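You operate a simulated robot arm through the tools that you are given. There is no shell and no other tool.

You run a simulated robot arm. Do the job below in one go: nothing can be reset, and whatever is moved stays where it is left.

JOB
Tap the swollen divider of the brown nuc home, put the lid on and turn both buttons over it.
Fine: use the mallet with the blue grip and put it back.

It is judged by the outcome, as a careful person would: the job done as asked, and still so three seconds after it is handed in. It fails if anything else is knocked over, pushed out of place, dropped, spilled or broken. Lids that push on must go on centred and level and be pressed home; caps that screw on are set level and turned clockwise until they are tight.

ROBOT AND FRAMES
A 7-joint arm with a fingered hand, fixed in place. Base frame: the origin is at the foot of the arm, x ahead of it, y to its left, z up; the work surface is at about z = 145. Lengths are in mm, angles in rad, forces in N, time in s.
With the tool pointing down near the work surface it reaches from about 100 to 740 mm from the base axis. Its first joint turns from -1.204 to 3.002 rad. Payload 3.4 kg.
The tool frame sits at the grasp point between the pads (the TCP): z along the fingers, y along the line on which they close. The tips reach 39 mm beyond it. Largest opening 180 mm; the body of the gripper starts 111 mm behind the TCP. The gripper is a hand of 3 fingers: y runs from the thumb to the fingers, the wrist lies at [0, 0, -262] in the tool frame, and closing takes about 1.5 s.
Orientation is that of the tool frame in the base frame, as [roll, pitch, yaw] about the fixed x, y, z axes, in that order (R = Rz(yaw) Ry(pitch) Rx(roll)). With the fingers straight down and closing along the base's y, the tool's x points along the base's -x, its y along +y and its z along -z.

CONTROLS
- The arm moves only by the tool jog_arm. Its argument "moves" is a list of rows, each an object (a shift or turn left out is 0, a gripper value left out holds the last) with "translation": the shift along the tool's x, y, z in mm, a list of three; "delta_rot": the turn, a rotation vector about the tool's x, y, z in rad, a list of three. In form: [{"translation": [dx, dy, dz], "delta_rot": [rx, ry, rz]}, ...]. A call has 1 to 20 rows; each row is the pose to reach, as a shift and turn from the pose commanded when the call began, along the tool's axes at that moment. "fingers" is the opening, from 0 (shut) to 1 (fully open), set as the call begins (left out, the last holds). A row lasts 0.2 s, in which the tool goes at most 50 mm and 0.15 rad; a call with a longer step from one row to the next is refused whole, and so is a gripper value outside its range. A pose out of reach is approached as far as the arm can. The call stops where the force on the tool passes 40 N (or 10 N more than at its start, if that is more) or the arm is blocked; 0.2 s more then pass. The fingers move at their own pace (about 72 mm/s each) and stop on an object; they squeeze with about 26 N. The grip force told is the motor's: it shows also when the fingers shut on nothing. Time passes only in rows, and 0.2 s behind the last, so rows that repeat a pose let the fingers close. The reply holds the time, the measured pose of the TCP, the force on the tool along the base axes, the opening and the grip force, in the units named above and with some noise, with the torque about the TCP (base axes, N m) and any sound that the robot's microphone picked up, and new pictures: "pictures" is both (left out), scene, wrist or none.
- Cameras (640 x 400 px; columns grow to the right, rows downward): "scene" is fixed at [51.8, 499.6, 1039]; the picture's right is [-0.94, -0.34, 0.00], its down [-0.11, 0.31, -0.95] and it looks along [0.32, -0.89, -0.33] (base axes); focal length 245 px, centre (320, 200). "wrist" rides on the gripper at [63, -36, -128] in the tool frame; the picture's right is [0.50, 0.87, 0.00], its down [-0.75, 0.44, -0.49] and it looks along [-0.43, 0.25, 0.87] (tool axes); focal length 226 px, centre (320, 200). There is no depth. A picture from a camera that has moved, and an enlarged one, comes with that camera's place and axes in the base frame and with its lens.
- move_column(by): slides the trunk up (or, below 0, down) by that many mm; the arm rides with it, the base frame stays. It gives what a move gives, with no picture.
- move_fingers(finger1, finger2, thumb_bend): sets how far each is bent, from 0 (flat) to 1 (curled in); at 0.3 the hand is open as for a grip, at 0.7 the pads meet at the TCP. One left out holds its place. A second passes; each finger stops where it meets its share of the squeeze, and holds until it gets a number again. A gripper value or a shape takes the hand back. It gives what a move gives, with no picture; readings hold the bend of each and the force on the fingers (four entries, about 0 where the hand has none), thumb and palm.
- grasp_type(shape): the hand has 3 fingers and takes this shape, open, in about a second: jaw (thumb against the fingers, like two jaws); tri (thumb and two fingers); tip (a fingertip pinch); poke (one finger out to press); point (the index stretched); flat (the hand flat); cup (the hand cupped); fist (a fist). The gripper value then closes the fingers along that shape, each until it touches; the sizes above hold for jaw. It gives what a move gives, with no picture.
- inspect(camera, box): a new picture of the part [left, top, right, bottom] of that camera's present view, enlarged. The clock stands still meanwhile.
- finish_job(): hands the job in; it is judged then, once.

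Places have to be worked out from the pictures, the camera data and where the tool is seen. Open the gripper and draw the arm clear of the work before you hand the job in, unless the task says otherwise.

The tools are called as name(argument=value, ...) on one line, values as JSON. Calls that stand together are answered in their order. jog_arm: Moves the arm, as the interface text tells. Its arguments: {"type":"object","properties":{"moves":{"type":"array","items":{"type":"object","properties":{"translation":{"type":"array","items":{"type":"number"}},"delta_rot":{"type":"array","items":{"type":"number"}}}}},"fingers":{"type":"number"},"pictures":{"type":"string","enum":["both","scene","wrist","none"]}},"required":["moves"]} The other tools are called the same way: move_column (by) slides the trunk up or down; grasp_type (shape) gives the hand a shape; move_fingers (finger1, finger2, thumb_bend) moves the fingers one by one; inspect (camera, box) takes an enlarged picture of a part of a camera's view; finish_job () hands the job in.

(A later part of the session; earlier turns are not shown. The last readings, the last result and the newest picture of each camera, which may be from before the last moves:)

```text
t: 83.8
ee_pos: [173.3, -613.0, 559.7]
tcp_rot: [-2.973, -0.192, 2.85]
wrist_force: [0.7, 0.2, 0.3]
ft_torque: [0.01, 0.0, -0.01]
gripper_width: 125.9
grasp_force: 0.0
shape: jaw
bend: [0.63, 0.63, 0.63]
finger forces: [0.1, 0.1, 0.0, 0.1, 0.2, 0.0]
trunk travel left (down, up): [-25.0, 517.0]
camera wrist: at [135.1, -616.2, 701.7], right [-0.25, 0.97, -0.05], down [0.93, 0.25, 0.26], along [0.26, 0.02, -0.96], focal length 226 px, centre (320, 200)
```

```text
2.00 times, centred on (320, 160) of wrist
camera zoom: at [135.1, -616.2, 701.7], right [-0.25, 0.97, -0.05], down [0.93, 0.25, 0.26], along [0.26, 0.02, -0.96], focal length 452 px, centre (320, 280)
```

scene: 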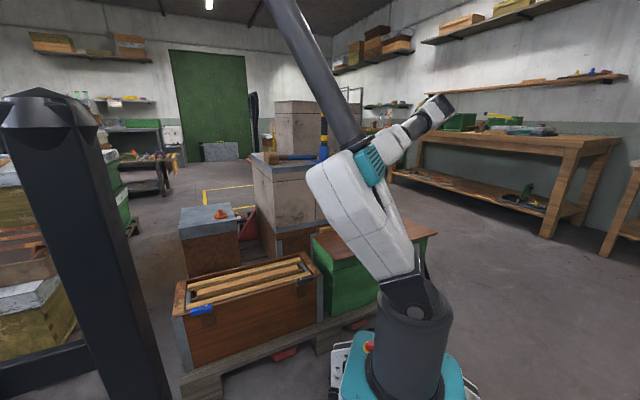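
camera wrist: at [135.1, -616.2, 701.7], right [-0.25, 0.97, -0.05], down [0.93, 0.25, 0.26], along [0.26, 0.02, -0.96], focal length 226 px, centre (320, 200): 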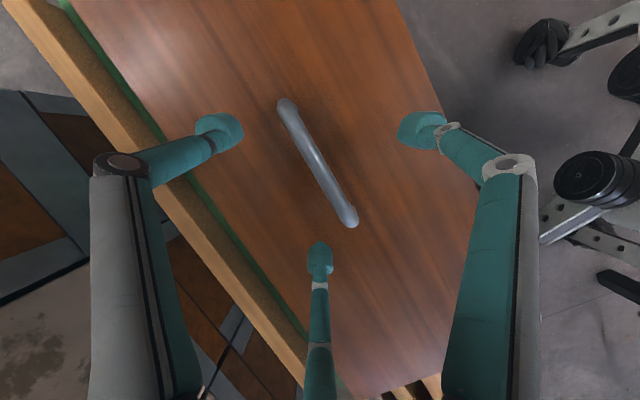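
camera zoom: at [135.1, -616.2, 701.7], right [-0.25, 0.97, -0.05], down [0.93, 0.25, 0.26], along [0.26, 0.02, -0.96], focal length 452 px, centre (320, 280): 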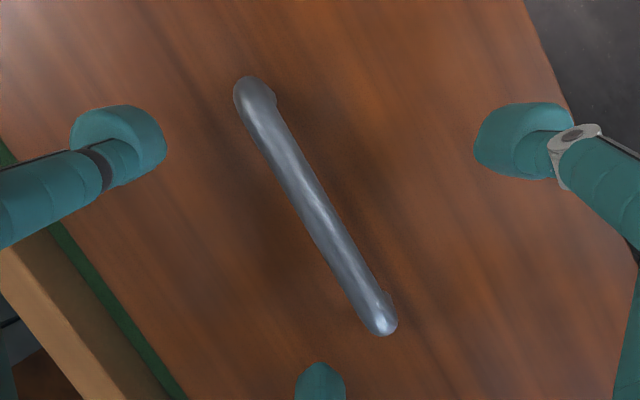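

The bar is at about z 508, centred on the tool axis with one finger on one side and two on the other. I narrow the hand and creep down, watching for contact with the lid.

jog_arm(moves=[{"translation": [0, 0, 0]}, {"translation": [0, 0, 0]}, {"translation": [0, 0, 0]}, {"translation": [0, 0, 0]}, {"translation": [0, 0, 8]}, {"translation": [0, 0, 16]}, {"translation": [0, 0, 20]}, {"translation": [0, 0, 24]}], fingers=0.38, pictures="wrist")

inspect(camera="wrist", box=[200, 60, 440, 260])

```text
t: 85.6
ee_pos: [168.5, -616.8, 537.4]
tcp_rot: [-2.972, -0.193, 2.848]
wrist_force: [0.2, 0.1, -0.3]
ft_torque: [-0.01, -0.04, -0.02]
gripper_width: 68.9
grasp_force: 0.0
shape: jaw
bend: [0.72, 0.72, 0.74]
finger forces: [0.0, 0.0, 0.1, 0.0, 0.0, 0.1]
trunk travel left (down, up): [-25.0, 517.0]
camera wrist: at [129.5, -619.8, 678.8], right [-0.25, 0.97, -0.05], down [0.93, 0.25, 0.26], along [0.26, 0.02, -0.96], focal length 226 px, centre (320, 200)
```

wrist: 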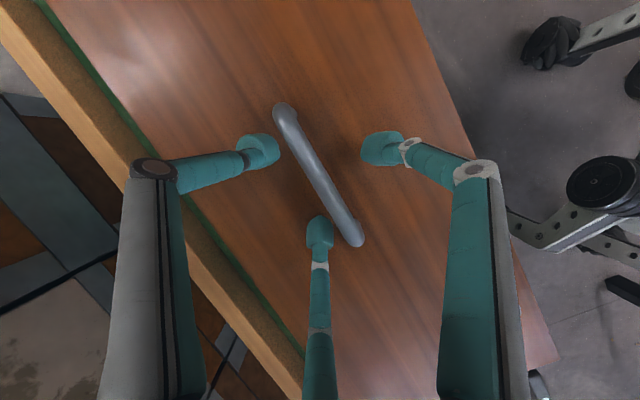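

```text
2.00 times, centred on (320, 160) of wrist
camera zoom: at [129.5, -619.8, 678.8], right [-0.25, 0.97, -0.05], down [0.93, 0.25, 0.26], along [0.26, 0.02, -0.96], focal length 452 px, centre (320, 280)
```

zoom: 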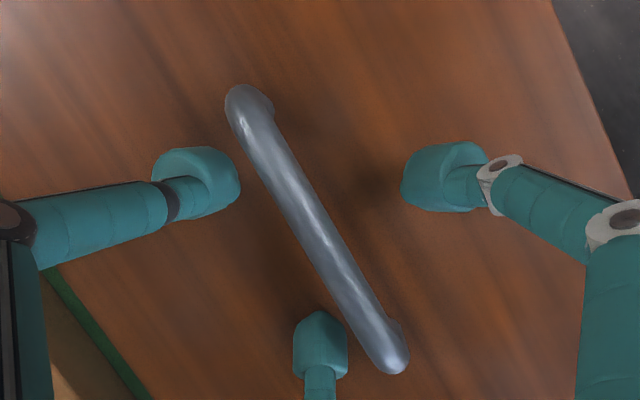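

Still free. The bar lies between the fingers, so I creep down a further 14 mm with small steps.

jog_arm(moves=[{"translation": [0, 0, 3]}, {"translation": [0, 0, 6]}, {"translation": [0, 0, 9]}, {"translation": [0, 0, 12]}, {"translation": [0, 0, 14]}], pictures="wrist")

inspect(camera="wrist", box=[200, 60, 440, 260])

```text
t: 87.0
ee_pos: [167.1, -618.0, 526.8]
tcp_rot: [-2.972, -0.178, 2.849]
wrist_force: [9.4, 4.4, 30.5]
ft_torque: [0.48, -1.29, -0.01]
gripper_width: 69.5
grasp_force: 0.0
shape: jaw
bend: [0.72, 0.75, 0.74]
finger forces: [0.0, 30.4, 0.0, 0.0, 0.1, 0.0]
trunk travel left (down, up): [-25.0, 517.0]
stopped in row 5: the force on the tool passed its limit at 40 N (the readings are from after the stop); the commanded pose is now the measured one
camera wrist: at [127.4, -620.5, 668.6], right [-0.25, 0.97, -0.06], down [0.93, 0.26, 0.27], along [0.28, 0.01, -0.96], focal length 226 px, centre (320, 200)
```

wrist: 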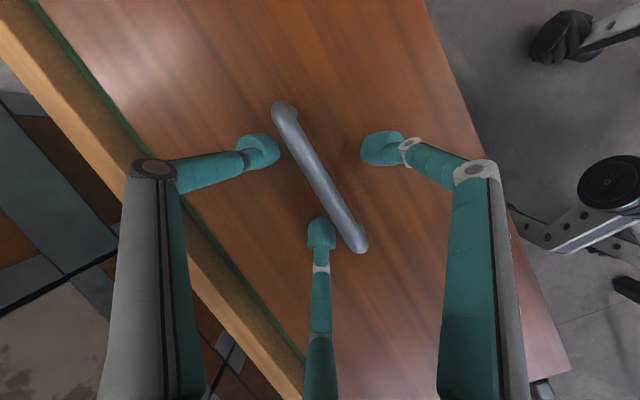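

```text
2.00 times, centred on (320, 160) of wrist
camera zoom: at [127.4, -620.5, 668.6], right [-0.25, 0.97, -0.06], down [0.93, 0.26, 0.27], along [0.28, 0.01, -0.96], focal length 452 px, centre (320, 280)
```

zoom: 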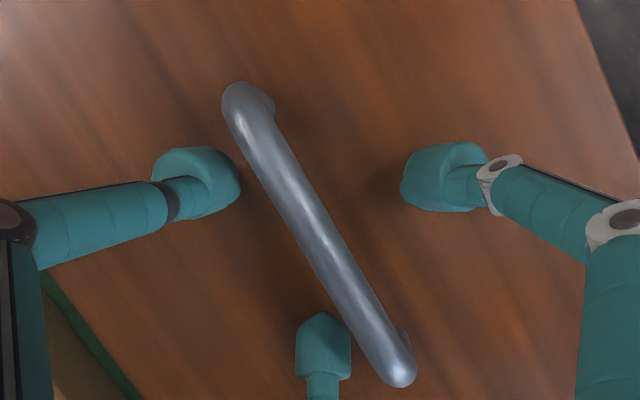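

Finger 2 touched the lid (z≈477), so the bar sits about 20 mm up from the tips, which is a good depth. I back off 3 mm and close on the bar.

jog_arm(moves=[{"translation": [0, 0, -4]}, {"translation": [0, 0, -4]}, {"translation": [0, 0, -4]}, {"translation": [0, 0, -4]}, {"translation": [0, 0, -4]}, {"translation": [0, 0, -4]}, {"translation": [0, 0, -4]}], fingers=0.0, pictures="wrist")

inspect(camera="wrist", box=[200, 60, 440, 260])

```text
t: 88.6
ee_pos: [165.9, -617.7, 529.6]
tcp_rot: [-2.972, -0.183, 2.847]
wrist_force: [-1.3, -0.8, -7.3]
ft_torque: [-0.05, 0.02, 0.19]
gripper_width: 0.2
grasp_force: 26.3
shape: jaw
bend: [0.71, 0.75, 0.68]
finger forces: [46.2, 0.9, 0.0, 0.0, 28.5, 0.1]
trunk travel left (down, up): [-25.0, 517.0]
camera wrist: at [126.5, -620.2, 670.5], right [-0.25, 0.97, -0.05], down [0.93, 0.25, 0.27], along [0.27, 0.02, -0.96], focal length 226 px, centre (320, 200)
```

wrist: 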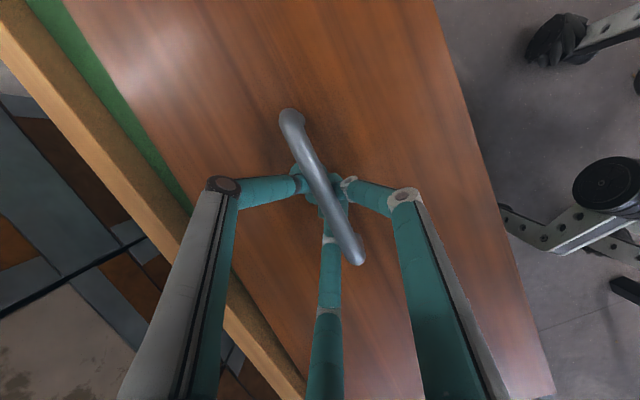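

```text
2.00 times, centred on (320, 160) of wrist
camera zoom: at [126.5, -620.2, 670.5], right [-0.25, 0.97, -0.05], down [0.93, 0.25, 0.27], along [0.27, 0.02, -0.96], focal length 452 px, centre (320, 280)
```

zoom: 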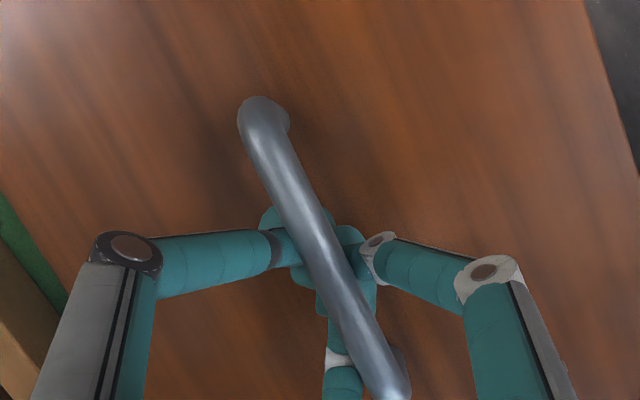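

The fingertips have closed right under the bar, caging it near its middle, which makes a secure hook for lifting. I lift 15 mm and check how the lid hangs.

jog_arm(moves=[{"translation": [0.9, -0.8, -4.8]}, {"translation": [1.8, -1.6, -9.7]}, {"translation": [2.7, -2.5, -14.5]}, {"translation": [2.7, -2.5, -14.5]}])

inspect(camera="scene", box=[290, 180, 450, 300])

```text
t: 89.6
ee_pos: [166.5, -617.0, 543.6]
tcp_rot: [-2.973, -0.185, 2.848]
wrist_force: [-1.2, 0.5, -8.1]
ft_torque: [0.01, 0.04, 0.19]
gripper_width: 0.0
grasp_force: 25.9
shape: jaw
bend: [0.71, 0.75, 0.68]
finger forces: [44.6, 1.4, 0.0, 0.0, 28.3, 0.1]
trunk travel left (down, up): [-25.0, 517.0]
camera wrist: at [126.6, -619.9, 685.0], right [-0.25, 0.97, -0.05], down [0.93, 0.25, 0.27], along [0.27, 0.02, -0.96], focal length 226 px, centre (320, 200)
```

scene: 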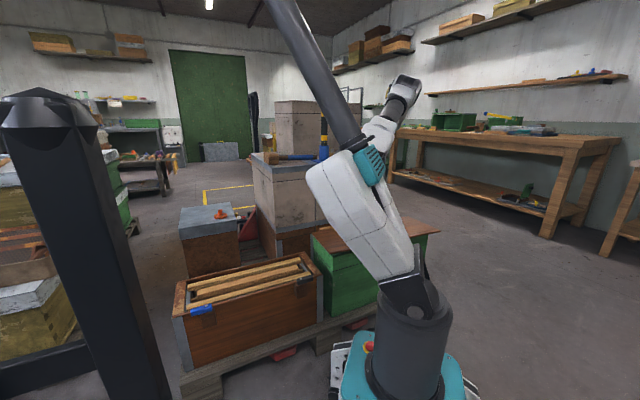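
wrist: 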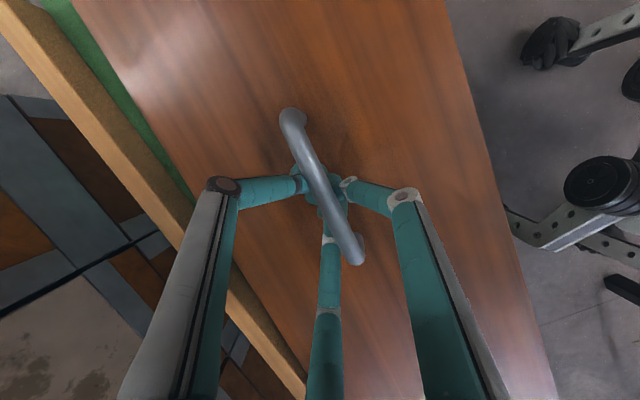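

```text
3.33 times, centred on (370, 240) of scene
camera zoom: at [51.8, 499.6, 1039.0], right [-0.94, -0.34, 0.0], down [-0.11, 0.31, -0.95], along [0.32, -0.89, -0.33], focal length 818 px, centre (153, 67)
```

zoom: 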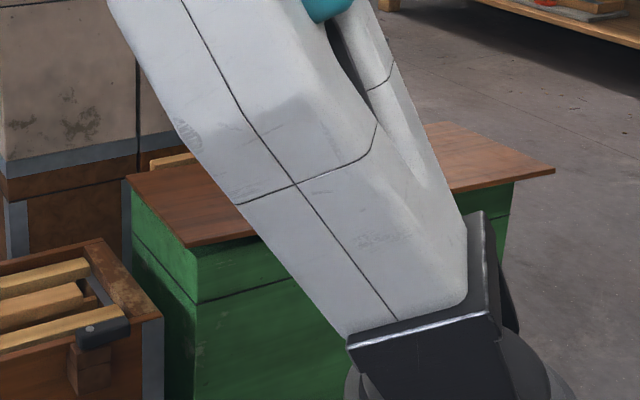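

The lid (8 N) hangs level and firmly held, turned about 7° clockwise from before. I raise it well clear first.

jog_arm(moves=[{"translation": [3, -3, -18]}, {"translation": [7, -6.5, -38]}, {"translation": [11, -10, -58]}, {"translation": [15, -13, -78]}, {"translation": [19, -17, -98]}, {"translation": [22.5, -20.5, -119]}, {"translation": [26, -24, -140]}])

```text
t: 91.2
ee_pos: [167.7, -618.5, 687.8]
tcp_rot: [-2.973, -0.185, 2.847]
wrist_force: [-0.5, -0.6, -8.0]
ft_torque: [-0.01, -0.03, 0.05]
gripper_width: 0.0
grasp_force: 26.1
shape: jaw
bend: [0.71, 0.75, 0.68]
finger forces: [39.6, 4.9, 0.0, 0.1, 27.3, 0.1]
trunk travel left (down, up): [-25.0, 517.0]
camera wrist: at [128.4, -621.8, 829.9], right [-0.25, 0.97, -0.05], down [0.93, 0.25, 0.26], along [0.27, 0.02, -0.96], focal length 226 px, centre (320, 200)
```

scene: 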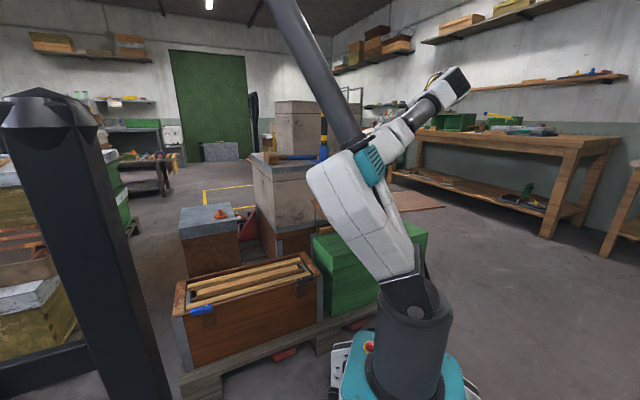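
wrist: 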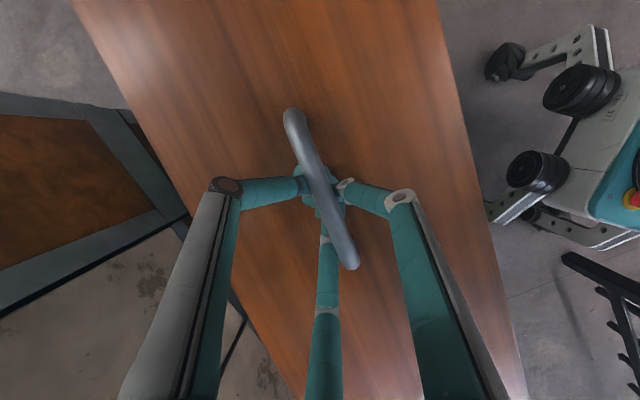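

The lid is clear, and the green nuc keeps its own green lid underneath. I carry the lid along to above the brown nuc.

jog_arm(moves=[{"translation": [-15, 25, -7]}, {"translation": [-33, 56, -16]}, {"translation": [-52, 88, -25]}, {"translation": [-71, 120, -34]}, {"translation": [-90, 152, -44]}, {"translation": [-109, 184, -53]}, {"translation": [-127, 215, -62]}, {"translation": [-146, 247, -71]}, {"translation": [-165, 279, -80]}, {"translation": [-184, 311, -89]}, {"translation": [-203, 343, -99]}, {"translation": [-222, 375, -108]}, {"translation": [-241, 407, -117]}, {"translation": [-260, 439, -126]}, {"translation": [-277, 468, -135]}, {"translation": [-290, 490, -141]}, {"translation": [-298, 504, -145]}])

inspect(camera="scene", box=[150, 130, 350, 330])

```text
t: 94.8
ee_pos: [608.7, -205.4, 689.9]
tcp_rot: [-2.97, -0.187, 2.849]
wrist_force: [-0.1, 0.0, -7.7]
ft_torque: [0.01, -0.01, -0.04]
gripper_width: 0.0
grasp_force: 25.9
shape: jaw
bend: [0.71, 0.75, 0.68]
finger forces: [33.3, 5.1, 0.1, 0.1, 26.8, 0.0]
trunk travel left (down, up): [-25.0, 517.0]
camera wrist: at [569.5, -209.1, 831.8], right [-0.25, 0.97, -0.05], down [0.93, 0.25, 0.26], along [0.27, 0.02, -0.96], focal length 226 px, centre (320, 200)
```

scene: 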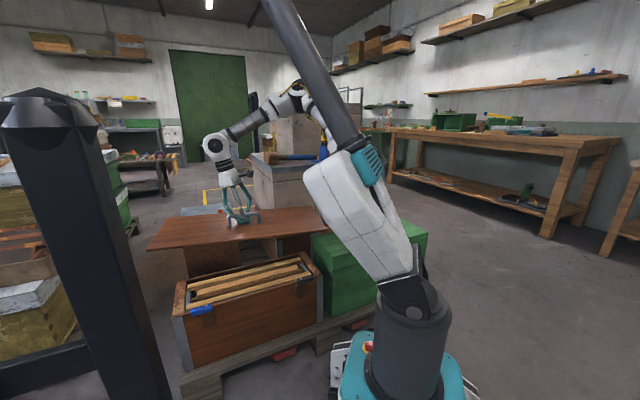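
wrist: 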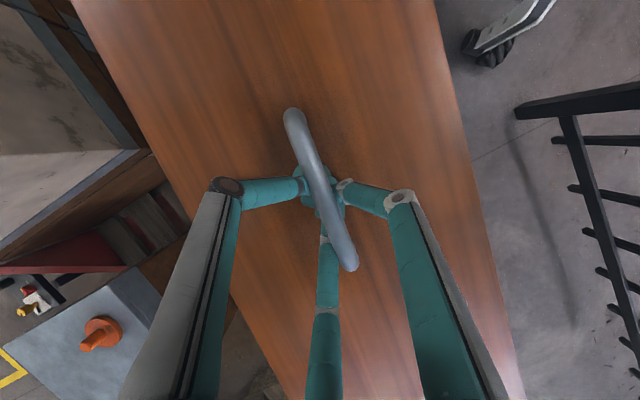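

```text
2.00 times, centred on (250, 230) of scene
camera zoom: at [51.8, 499.6, 1039.0], right [-0.94, -0.34, 0.0], down [-0.11, 0.31, -0.95], along [0.32, -0.89, -0.33], focal length 490 px, centre (460, 140)
```

zoom: 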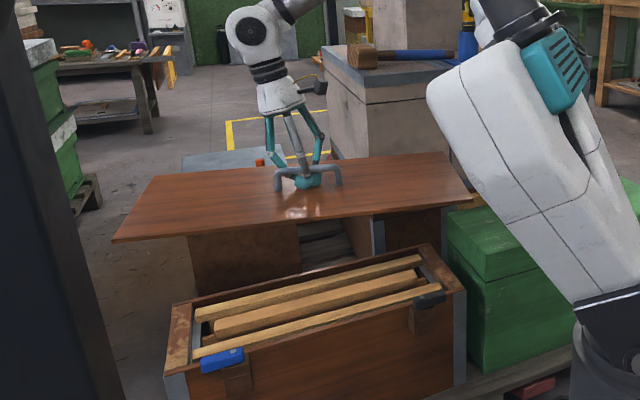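

The lid hangs level over the nuc, turned about 10° clockwise relative to it. Before lowering, I look closely at the button blocks to see how the lid edge must pass them.

inspect(camera="scene", box=[180, 295, 225, 330])

inspect(camera="scene", box=[285, 265, 325, 296])

```text
11.43 times, centred on (202, 312) of scene
camera zoom: at [51.8, 499.6, 1039.0], right [-0.94, -0.34, 0.0], down [-0.11, 0.31, -0.95], along [0.32, -0.89, -0.33], focal length 2803 px, centre (1663, -1086)
```

zoom: 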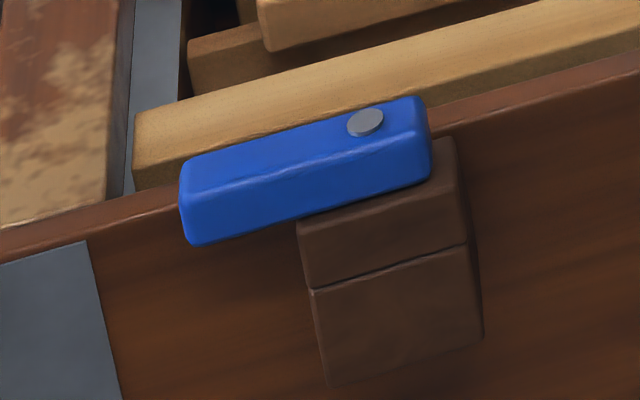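

```text
12.90 times, centred on (305, 280) of scene
camera zoom: at [51.8, 499.6, 1039.0], right [-0.94, -0.34, 0.0], down [-0.11, 0.31, -0.95], along [0.32, -0.89, -0.33], focal length 3164 px, centre (514, -839)
```

zoom: 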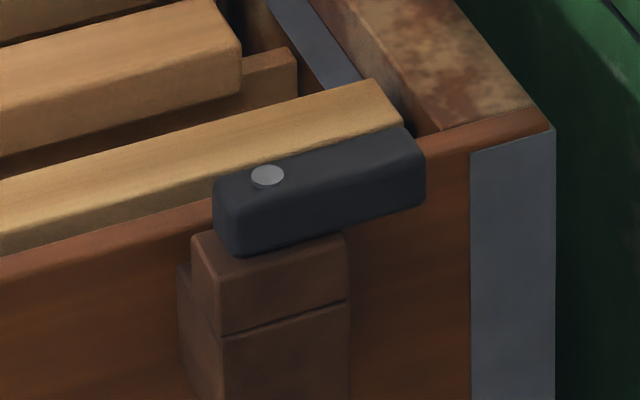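

The view shows the riser under each button standing off from the box face, so the lid's overhang can pass behind it. I turn the lid by 0.17 rad to match the nuc and lower it to about 80 mm above the rim.

jog_arm(moves=[{"translation": [0, 0, 0], "delta_rot": [0.0105, -0.0095, -0.055]}, {"translation": [1, 1, 0], "delta_rot": [0.021, -0.019, -0.11]}, {"translation": [3, 2, 0], "delta_rot": [0.0316, -0.0284, -0.1646]}, {"translation": [-1, 7, 25], "delta_rot": [0.0316, -0.0284, -0.1646]}, {"translation": [-6, 12, 55], "delta_rot": [0.0316, -0.0284, -0.1646]}, {"translation": [-12, 17, 85], "delta_rot": [0.0316, -0.0284, -0.1646]}, {"translation": [-17, 21, 112], "delta_rot": [0.0316, -0.0284, -0.1646]}, {"translation": [-20, 23.4, 126], "delta_rot": [0.0316, -0.0284, -0.1646]}, {"translation": [-20, 23.4, 126], "delta_rot": [0.0316, -0.0284, -0.1646]}])

inspect(camera="scene", box=[160, 200, 340, 330])

```text
t: 96.8
ee_pos: [607.1, -204.8, 559.9]
tcp_rot: [-2.972, -0.186, 3.017]
wrist_force: [0.5, 0.5, -7.5]
ft_torque: [-0.01, 0.01, 0.08]
gripper_width: 0.0
grasp_force: 25.8
shape: jaw
bend: [0.71, 0.75, 0.68]
finger forces: [29.1, 4.7, 0.0, 0.0, 27.4, 0.1]
trunk travel left (down, up): [-25.0, 517.0]
camera wrist: at [567.1, -212.7, 701.4], right [-0.41, 0.91, -0.05], down [0.87, 0.41, 0.27], along [0.26, 0.06, -0.96], focal length 226 px, centre (320, 200)
```

scene: 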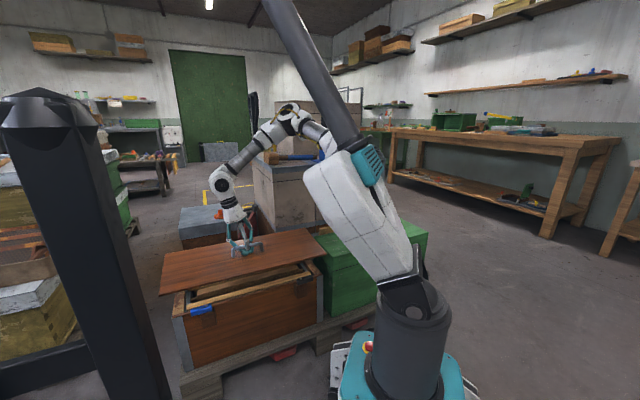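
wrist: 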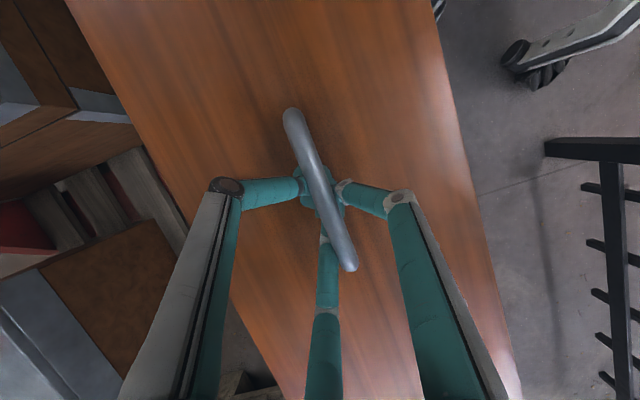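

```text
3.08 times, centred on (250, 265) of scene
camera zoom: at [51.8, 499.6, 1039.0], right [-0.94, -0.34, 0.0], down [-0.11, 0.31, -0.95], along [0.32, -0.89, -0.33], focal length 755 px, centre (535, 0)
```

zoom: 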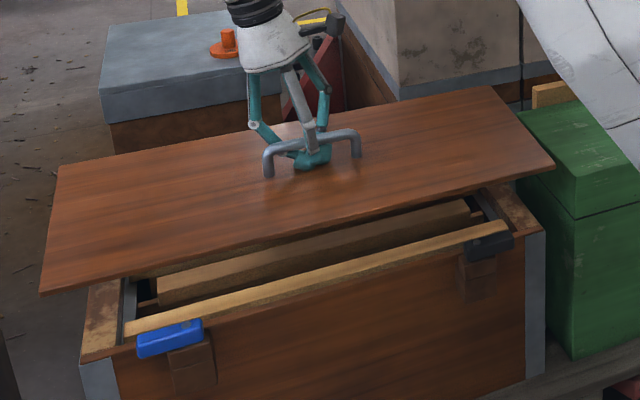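

The lid is nearly aligned. I check its tilt and edges more exactly in both cameras before setting it down.

inspect(camera="scene", box=[155, 225, 245, 300])

inspect(camera="scene", box=[245, 210, 335, 285])

inspect(camera="wrist", box=[40, 0, 340, 400])

```text
5.33 times, centred on (200, 262) of scene
camera zoom: at [51.8, 499.6, 1039.0], right [-0.94, -0.34, 0.0], down [-0.11, 0.31, -0.95], along [0.32, -0.89, -0.33], focal length 1308 px, centre (960, -133)
```

zoom: 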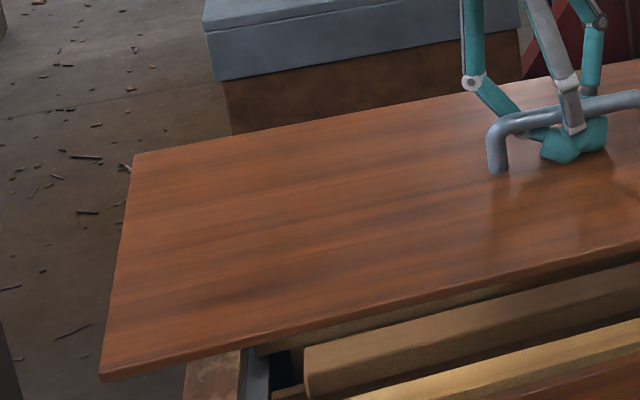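

```text
5.33 times, centred on (290, 248) of scene
camera zoom: at [51.8, 499.6, 1039.0], right [-0.94, -0.34, 0.0], down [-0.11, 0.31, -0.95], along [0.32, -0.89, -0.33], focal length 1308 px, centre (480, -53)
```

zoom: 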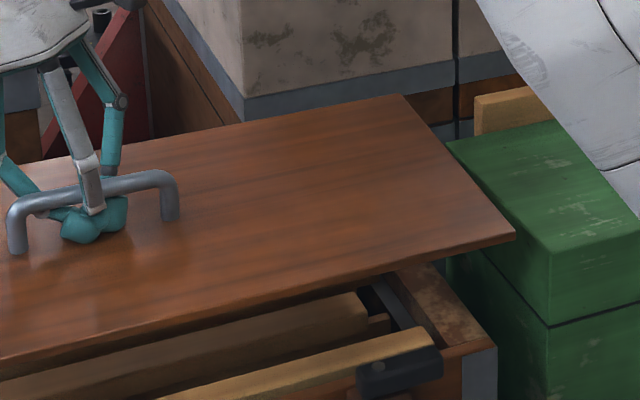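

```text
1.00 times, centred on (190, 200) of wrist (not enlarged: the box is as wide or as high as the picture)
camera zoom: at [567.1, -212.7, 701.4], right [-0.41, 0.91, -0.05], down [0.87, 0.41, 0.27], along [0.26, 0.06, -0.96], focal length 226 px, centre (450, 200)
```

zoom: 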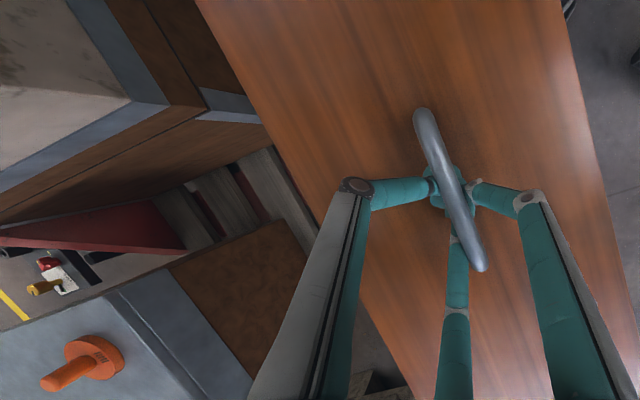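

Both views agree: the lid is aligned to within half a degree and centred to within 2 mm, with the rim at about z 395. I bias it 4 mm to the far side so its edge clears the risers, then lower to just above button height.

jog_arm(moves=[{"translation": [-4, 0, 10]}, {"translation": [-6.5, 1.5, 19]}, {"translation": [-9, 3.5, 31]}, {"translation": [-11, 5, 41]}, {"translation": [-12.4, 5.9, 48.2]}, {"translation": [-12.4, 5.9, 48.2]}])

inspect(camera="scene", box=[160, 255, 250, 330])

inspect(camera="scene", box=[250, 225, 340, 300])

```text
t: 98.2
ee_pos: [608.0, -204.9, 509.3]
tcp_rot: [-2.971, -0.186, 3.017]
wrist_force: [-0.9, -0.4, -7.9]
ft_torque: [0.01, -0.01, -0.05]
gripper_width: 0.1
grasp_force: 25.7
shape: jaw
bend: [0.71, 0.75, 0.68]
finger forces: [28.4, 4.9, 0.0, 0.1, 27.3, 0.0]
trunk travel left (down, up): [-25.0, 517.0]
camera wrist: at [569.4, -215.9, 650.9], right [-0.41, 0.91, -0.05], down [0.87, 0.41, 0.27], along [0.26, 0.06, -0.96], focal length 226 px, centre (320, 200)
```

scene: 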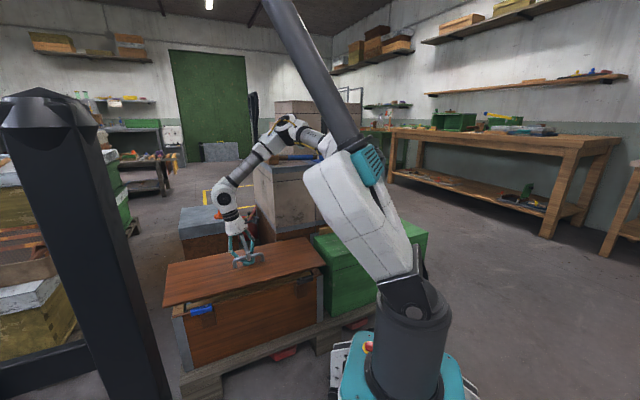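
wrist: 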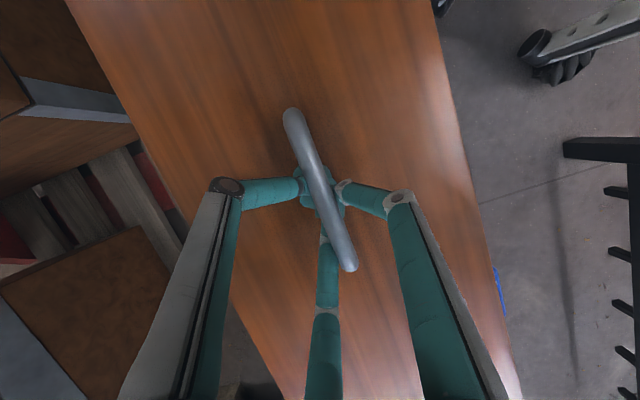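

```text
5.33 times, centred on (205, 292) of scene
camera zoom: at [51.8, 499.6, 1039.0], right [-0.94, -0.34, 0.0], down [-0.11, 0.31, -0.95], along [0.32, -0.89, -0.33], focal length 1308 px, centre (933, -293)
```

zoom: 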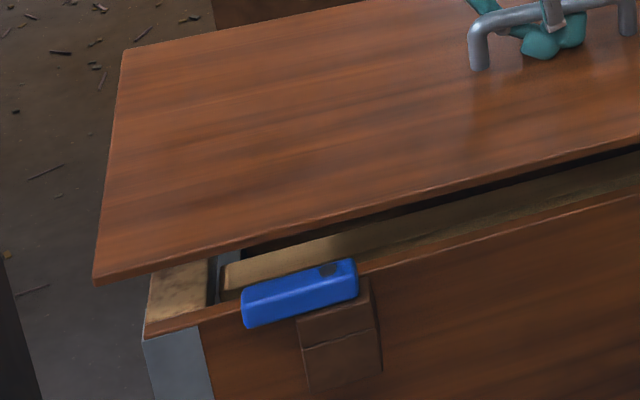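

```text
5.33 times, centred on (295, 262) of scene
camera zoom: at [51.8, 499.6, 1039.0], right [-0.94, -0.34, 0.0], down [-0.11, 0.31, -0.95], along [0.32, -0.89, -0.33], focal length 1308 px, centre (453, -133)
```

zoom: 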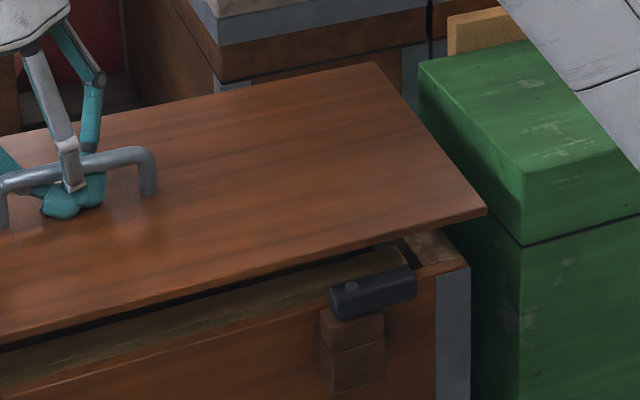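

The lid sits slightly far towards the left end and close to the buttons' inner edges. I shift it 5 mm to the far side and 4.5 mm along, then lower in small steps watching the force.

jog_arm(moves=[{"translation": [-1.2, -6.6, 1]}, {"translation": [-2, -5.8, 5]}, {"translation": [-2.8, -5.1, 9]}, {"translation": [-3.6, -4.4, 13]}, {"translation": [-4.3, -3.8, 17]}, {"translation": [-4.3, -3.8, 17]}], pictures="wrist")

inspect(camera="scene", box=[160, 255, 250, 330])

inspect(camera="scene", box=[250, 225, 340, 300])

```text
t: 99.6
ee_pos: [609.5, -212.9, 492.6]
tcp_rot: [-2.971, -0.185, 3.017]
wrist_force: [-0.1, -0.4, -7.7]
ft_torque: [0.0, 0.01, 0.01]
gripper_width: 0.1
grasp_force: 25.9
shape: jaw
bend: [0.71, 0.75, 0.68]
finger forces: [28.4, 4.8, 0.1, 0.0, 27.6, 0.1]
trunk travel left (down, up): [-25.0, 517.0]
camera wrist: at [570.3, -222.2, 634.6], right [-0.41, 0.91, -0.05], down [0.87, 0.41, 0.27], along [0.26, 0.06, -0.96], focal length 226 px, centre (320, 200)
```

wrist: 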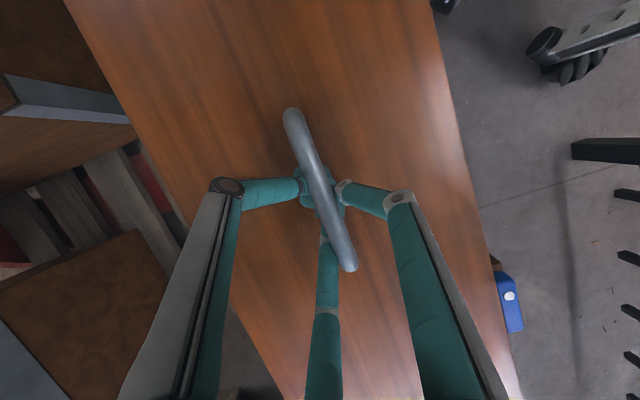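

```text
5.33 times, centred on (205, 292) of scene
camera zoom: at [51.8, 499.6, 1039.0], right [-0.94, -0.34, 0.0], down [-0.11, 0.31, -0.95], along [0.32, -0.89, -0.33], focal length 1308 px, centre (933, -293)
```

zoom: 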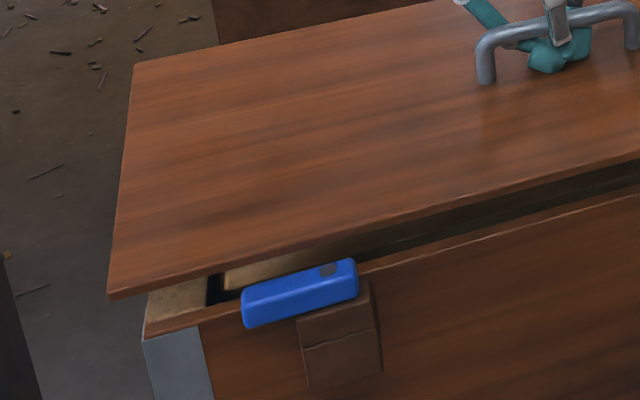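

```text
5.33 times, centred on (295, 262) of scene
camera zoom: at [51.8, 499.6, 1039.0], right [-0.94, -0.34, 0.0], down [-0.11, 0.31, -0.95], along [0.32, -0.89, -0.33], focal length 1308 px, centre (453, -133)
```

zoom: 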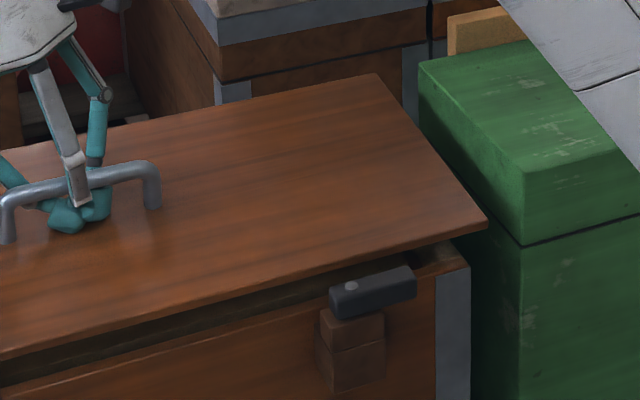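

The wrist view now shows the blue button and its riser clear outside the lid's edge. I keep lowering in small steps.

jog_arm(moves=[{"translation": [-0.8, 0.7, 4]}, {"translation": [-1.5, 1.3, 8]}, {"translation": [-2.3, 2, 12]}, {"translation": [-3, 2.6, 16]}, {"translation": [-3.8, 3.3, 20]}, {"translation": [-4.6, 4, 24]}, {"translation": [-4.6, 4, 24]}], pictures="wrist")

inspect(camera="scene", box=[160, 255, 250, 330])

inspect(camera="scene", box=[250, 225, 340, 300])

```text
t: 101.2
ee_pos: [609.3, -212.1, 467.2]
tcp_rot: [-2.968, -0.187, 3.017]
wrist_force: [0.4, -0.2, -7.6]
ft_torque: [-0.04, 0.04, 0.02]
gripper_width: 0.0
grasp_force: 25.7
shape: jaw
bend: [0.71, 0.75, 0.68]
finger forces: [28.1, 4.9, 0.1, 0.1, 27.8, 0.0]
trunk travel left (down, up): [-25.0, 517.0]
camera wrist: at [570.7, -221.7, 609.7], right [-0.41, 0.91, -0.05], down [0.87, 0.41, 0.27], along [0.26, 0.06, -0.96], focal length 226 px, centre (320, 200)
```

wrist: 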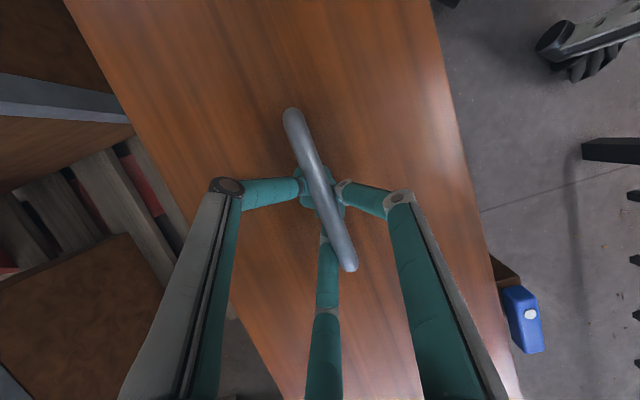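

```text
5.33 times, centred on (205, 292) of scene
camera zoom: at [51.8, 499.6, 1039.0], right [-0.94, -0.34, 0.0], down [-0.11, 0.31, -0.95], along [0.32, -0.89, -0.33], focal length 1308 px, centre (933, -293)
```

zoom: 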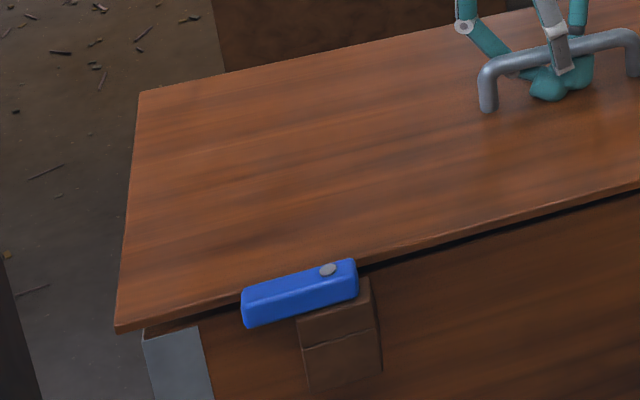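

```text
5.33 times, centred on (295, 262) of scene
camera zoom: at [51.8, 499.6, 1039.0], right [-0.94, -0.34, 0.0], down [-0.11, 0.31, -0.95], along [0.32, -0.89, -0.33], focal length 1308 px, centre (453, -133)
```

zoom: 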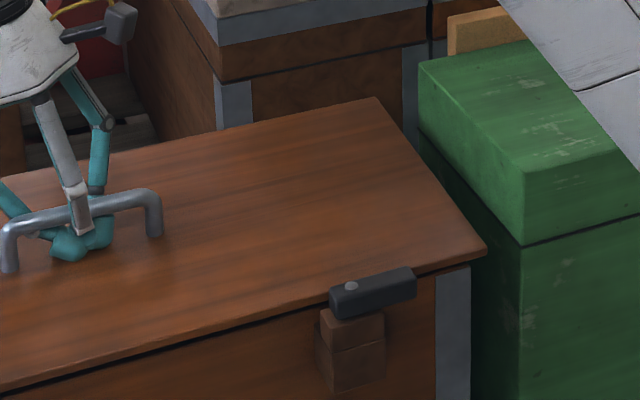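

The lid edge is behind both buttons and centred lengthwise. I trim the yaw slightly and lower the last millimetres until it rests on the rim.

jog_arm(moves=[{"translation": [1.5, 1.2, 0], "delta_rot": [0.0022, -0.002, -0.0116]}, {"translation": [1.1, 1.6, 2], "delta_rot": [0.0022, -0.002, -0.0116]}, {"translation": [0.8, 1.9, 4], "delta_rot": [0.0022, -0.002, -0.0116]}, {"translation": [0.4, 2.2, 6], "delta_rot": [0.0022, -0.002, -0.0116]}, {"translation": [0, 2.6, 8], "delta_rot": [0.0022, -0.002, -0.0116]}], pictures="none")

```text
t: 102.4
ee_pos: [608.1, -211.0, 461.0]
tcp_rot: [-2.97, -0.184, 3.031]
wrist_force: [0.8, 0.1, -8.2]
ft_torque: [0.02, 0.03, -0.01]
gripper_width: 0.0
grasp_force: 25.8
shape: jaw
bend: [0.71, 0.75, 0.68]
finger forces: [27.8, 5.0, 0.0, 0.0, 28.4, 0.0]
trunk travel left (down, up): [-25.0, 517.0]
```

No contact yet; I continue in 2 mm steps.

jog_arm(moves=[{"translation": [-0.4, 0.3, 2]}, {"translation": [-0.7, 0.7, 4]}, {"translation": [-1.1, 1, 6]}, {"translation": [-1.1, 1, 6]}], pictures="wrist")

inspect(camera="scene", box=[160, 235, 340, 345])

```text
t: 103.4
ee_pos: [608.0, -211.5, 454.3]
tcp_rot: [-2.969, -0.185, 3.03]
wrist_force: [-0.5, 0.1, -7.8]
ft_torque: [-0.04, 0.17, -0.02]
gripper_width: 0.2
grasp_force: 25.9
shape: jaw
bend: [0.71, 0.75, 0.69]
finger forces: [27.5, 6.2, 0.0, 0.1, 33.3, 0.0]
trunk travel left (down, up): [-25.0, 517.0]
camera wrist: at [569.0, -221.4, 596.0], right [-0.42, 0.91, -0.05], down [0.87, 0.42, 0.27], along [0.26, 0.07, -0.96], focal length 226 px, centre (320, 200)
```

wrist: 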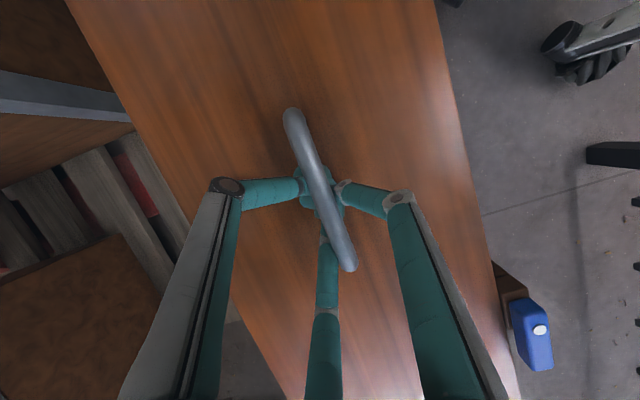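

```text
3.56 times, centred on (250, 290) of scene
camera zoom: at [51.8, 499.6, 1039.0], right [-0.94, -0.34, 0.0], down [-0.11, 0.31, -0.95], along [0.32, -0.89, -0.33], focal length 872 px, centre (569, -120)
```

zoom: 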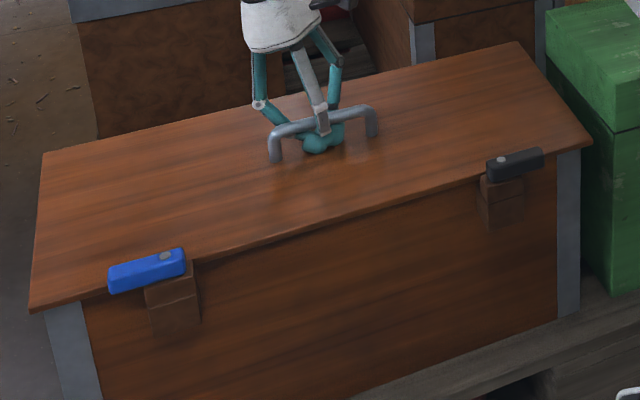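

Contact has just begun (the torque and thumb force have changed). I lower a little more so the rim takes the weight.

jog_arm(moves=[{"translation": [-0.3, 0.3, 1.5]}, {"translation": [-0.6, 0.6, 3]}, {"translation": [-0.6, 0.6, 3]}], pictures="none")

```text
t: 104.2
ee_pos: [607.6, -211.7, 450.8]
tcp_rot: [-2.972, -0.187, 3.029]
wrist_force: [0.0, -0.2, -6.5]
ft_torque: [0.01, 0.19, -0.06]
gripper_width: 0.1
grasp_force: 26.3
shape: jaw
bend: [0.71, 0.75, 0.69]
finger forces: [27.1, 7.1, 0.0, 0.0, 37.0, 0.0]
trunk travel left (down, up): [-25.0, 517.0]
```

jog_arm(moves=[{"translation": [-0.3, 0.3, 1.5]}, {"translation": [-0.6, 0.6, 3]}, {"translation": [-0.6, 0.6, 3]}], pictures="wrist")

inspect(camera="scene", box=[160, 235, 340, 345])

```text
t: 105.0
ee_pos: [606.8, -211.3, 449.0]
tcp_rot: [-2.97, -0.186, 3.029]
wrist_force: [0.8, -2.1, -4.3]
ft_torque: [0.04, 0.22, -0.05]
gripper_width: 0.1
grasp_force: 25.8
shape: jaw
bend: [0.71, 0.75, 0.69]
finger forces: [26.4, 7.7, 0.1, 0.0, 42.6, 0.0]
trunk travel left (down, up): [-25.0, 517.0]
camera wrist: at [569.4, -221.8, 590.1], right [-0.42, 0.91, -0.05], down [0.87, 0.42, 0.27], along [0.26, 0.07, -0.96], focal length 226 px, centre (320, 200)
```

wrist: 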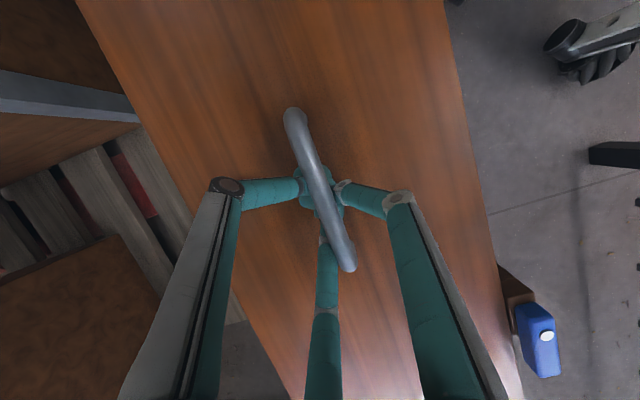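

```text
3.56 times, centred on (250, 290) of scene
camera zoom: at [51.8, 499.6, 1039.0], right [-0.94, -0.34, 0.0], down [-0.11, 0.31, -0.95], along [0.32, -0.89, -0.33], focal length 872 px, centre (569, -120)
```

zoom: 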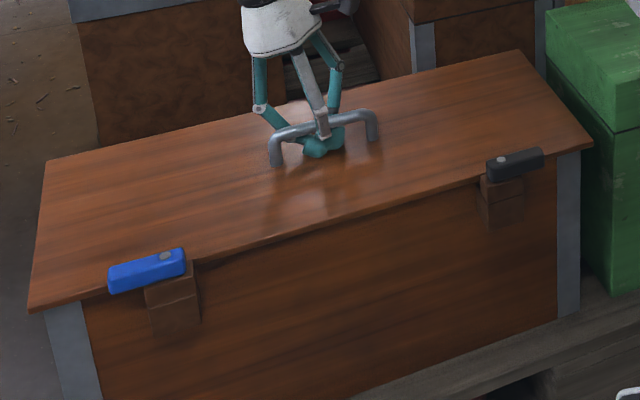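

The near edge rests while the far edge is still coming down, so the lid was tipped slightly. I continue gently until the far edge rests too.

jog_arm(moves=[{"translation": [-0.4, 0.3, 2]}, {"translation": [-0.7, 0.7, 4]}, {"translation": [-0.9, 0.9, 5.5]}, {"translation": [-0.9, 0.9, 5.5]}], pictures="none")

inspect(camera="scene", box=[160, 235, 340, 345])

```text
t: 106.0
ee_pos: [608.4, -212.0, 447.0]
tcp_rot: [-2.971, -0.181, 3.027]
wrist_force: [-2.2, -9.0, 23.5]
ft_torque: [-0.23, 0.36, -0.07]
gripper_width: 0.0
grasp_force: 25.5
shape: jaw
bend: [0.71, 0.75, 0.71]
finger forces: [23.0, 7.8, 0.1, 0.0, 66.9, 0.1]
trunk travel left (down, up): [-25.0, 517.0]
```

```text
3.56 times, centred on (250, 290) of scene
camera zoom: at [51.8, 499.6, 1039.0], right [-0.94, -0.34, 0.0], down [-0.11, 0.31, -0.95], along [0.32, -0.89, -0.33], focal length 872 px, centre (569, -120)
```

zoom: 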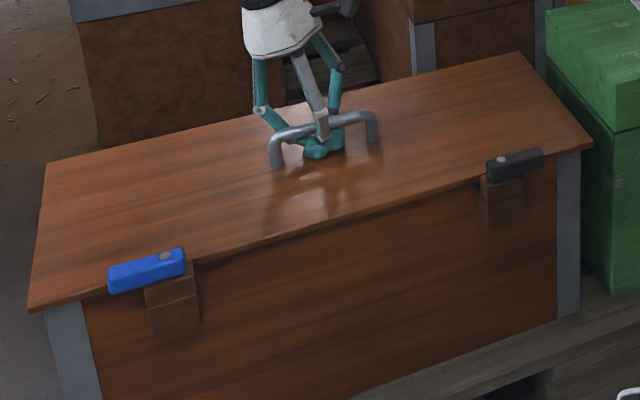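

The lid now bears on the nuc (23 N). I ease up 2 mm and open the fingers from under the bar.

jog_arm(moves=[{"translation": [0.4, -0.3, -2.5]}, {"translation": [0.4, -0.3, -2.5]}], pictures="none")

jog_arm(moves=[{"translation": [0, 0, 0]}, {"translation": [0, 0, 0]}, {"translation": [0, 0, 0]}, {"translation": [0, 0, 0]}, {"translation": [0, 0, 0]}], fingers=0.36)

inspect(camera="scene", box=[160, 235, 340, 345])

```text
t: 106.6
ee_pos: [607.8, -211.5, 445.8]
tcp_rot: [-2.971, -0.184, 3.028]
wrist_force: [2.7, -8.6, 15.0]
ft_torque: [-0.22, 0.15, -0.11]
gripper_width: 0.0
grasp_force: 25.9
shape: jaw
bend: [0.71, 0.75, 0.71]
finger forces: [23.9, 7.9, 0.1, 0.0, 59.8, 0.0]
trunk travel left (down, up): [-25.0, 517.0]
```

```text
t: 107.8
ee_pos: [607.4, -210.4, 447.9]
tcp_rot: [-2.972, -0.183, 3.03]
wrist_force: [-3.6, 0.8, 13.6]
ft_torque: [0.14, 0.08, 0.02]
gripper_width: 59.6
grasp_force: 0.0
shape: jaw
bend: [0.72, 0.76, 0.74]
finger forces: [0.0, 13.2, 0.1, 0.0, 0.0, 0.1]
trunk travel left (down, up): [-25.0, 517.0]
camera wrist: at [568.5, -220.7, 588.4], right [-0.42, 0.91, -0.05], down [0.87, 0.42, 0.27], along [0.26, 0.07, -0.96], focal length 226 px, centre (320, 200)
```

scene: 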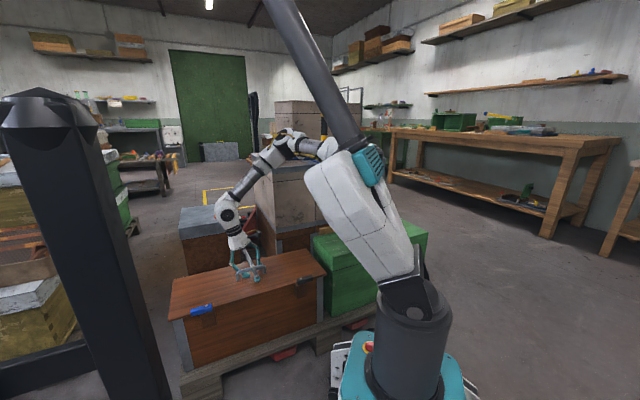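
wrist: 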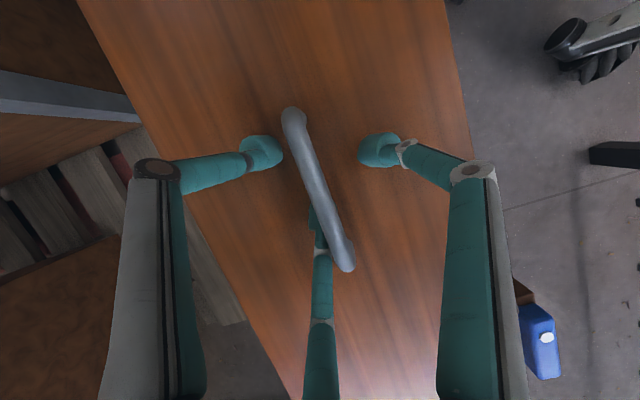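

```text
3.56 times, centred on (250, 290) of scene
camera zoom: at [51.8, 499.6, 1039.0], right [-0.94, -0.34, 0.0], down [-0.11, 0.31, -0.95], along [0.32, -0.89, -0.33], focal length 872 px, centre (569, -120)
```

zoom: 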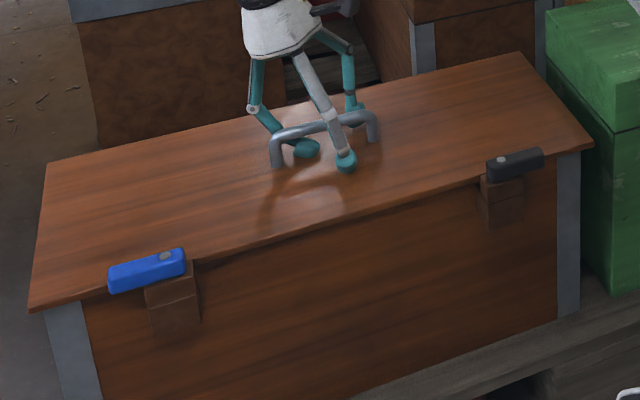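

Two fingers are clear, but finger 2 is still close beside the bar and pressing on the lid. I rise 3 mm and open further before lifting off.

jog_arm(moves=[{"translation": [0.6, -0.5, -3]}, {"translation": [0.6, -0.5, -3]}, {"translation": [0.6, -0.5, -3]}, {"translation": [0.6, -0.5, -3]}], fingers=0.6, pictures="wrist")

inspect(camera="wrist", box=[200, 60, 440, 300])

```text
t: 108.8
ee_pos: [606.6, -209.5, 449.7]
tcp_rot: [-2.97, -0.184, 3.03]
wrist_force: [-3.3, -1.8, 20.0]
ft_torque: [0.15, -0.17, 0.03]
gripper_width: 95.8
grasp_force: 0.1
shape: jaw
bend: [0.69, 0.76, 0.69]
finger forces: [0.1, 20.0, 0.0, 0.0, 0.0, 0.0]
trunk travel left (down, up): [-25.0, 517.0]
camera wrist: at [568.4, -220.9, 591.8], right [-0.42, 0.91, -0.05], down [0.87, 0.42, 0.27], along [0.26, 0.07, -0.96], focal length 226 px, centre (320, 200)
```

wrist: 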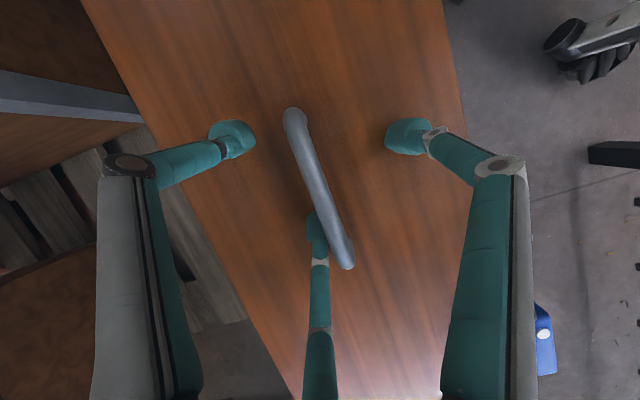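

```text
1.67 times, centred on (320, 180) of wrist
camera zoom: at [568.4, -220.9, 591.8], right [-0.42, 0.91, -0.05], down [0.87, 0.42, 0.27], along [0.26, 0.07, -0.96], focal length 377 px, centre (320, 233)
```

zoom: 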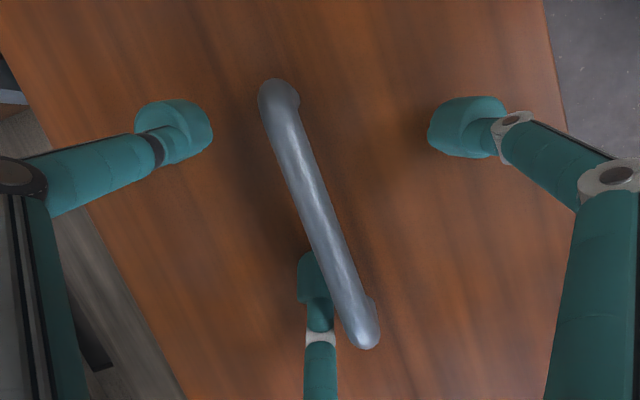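

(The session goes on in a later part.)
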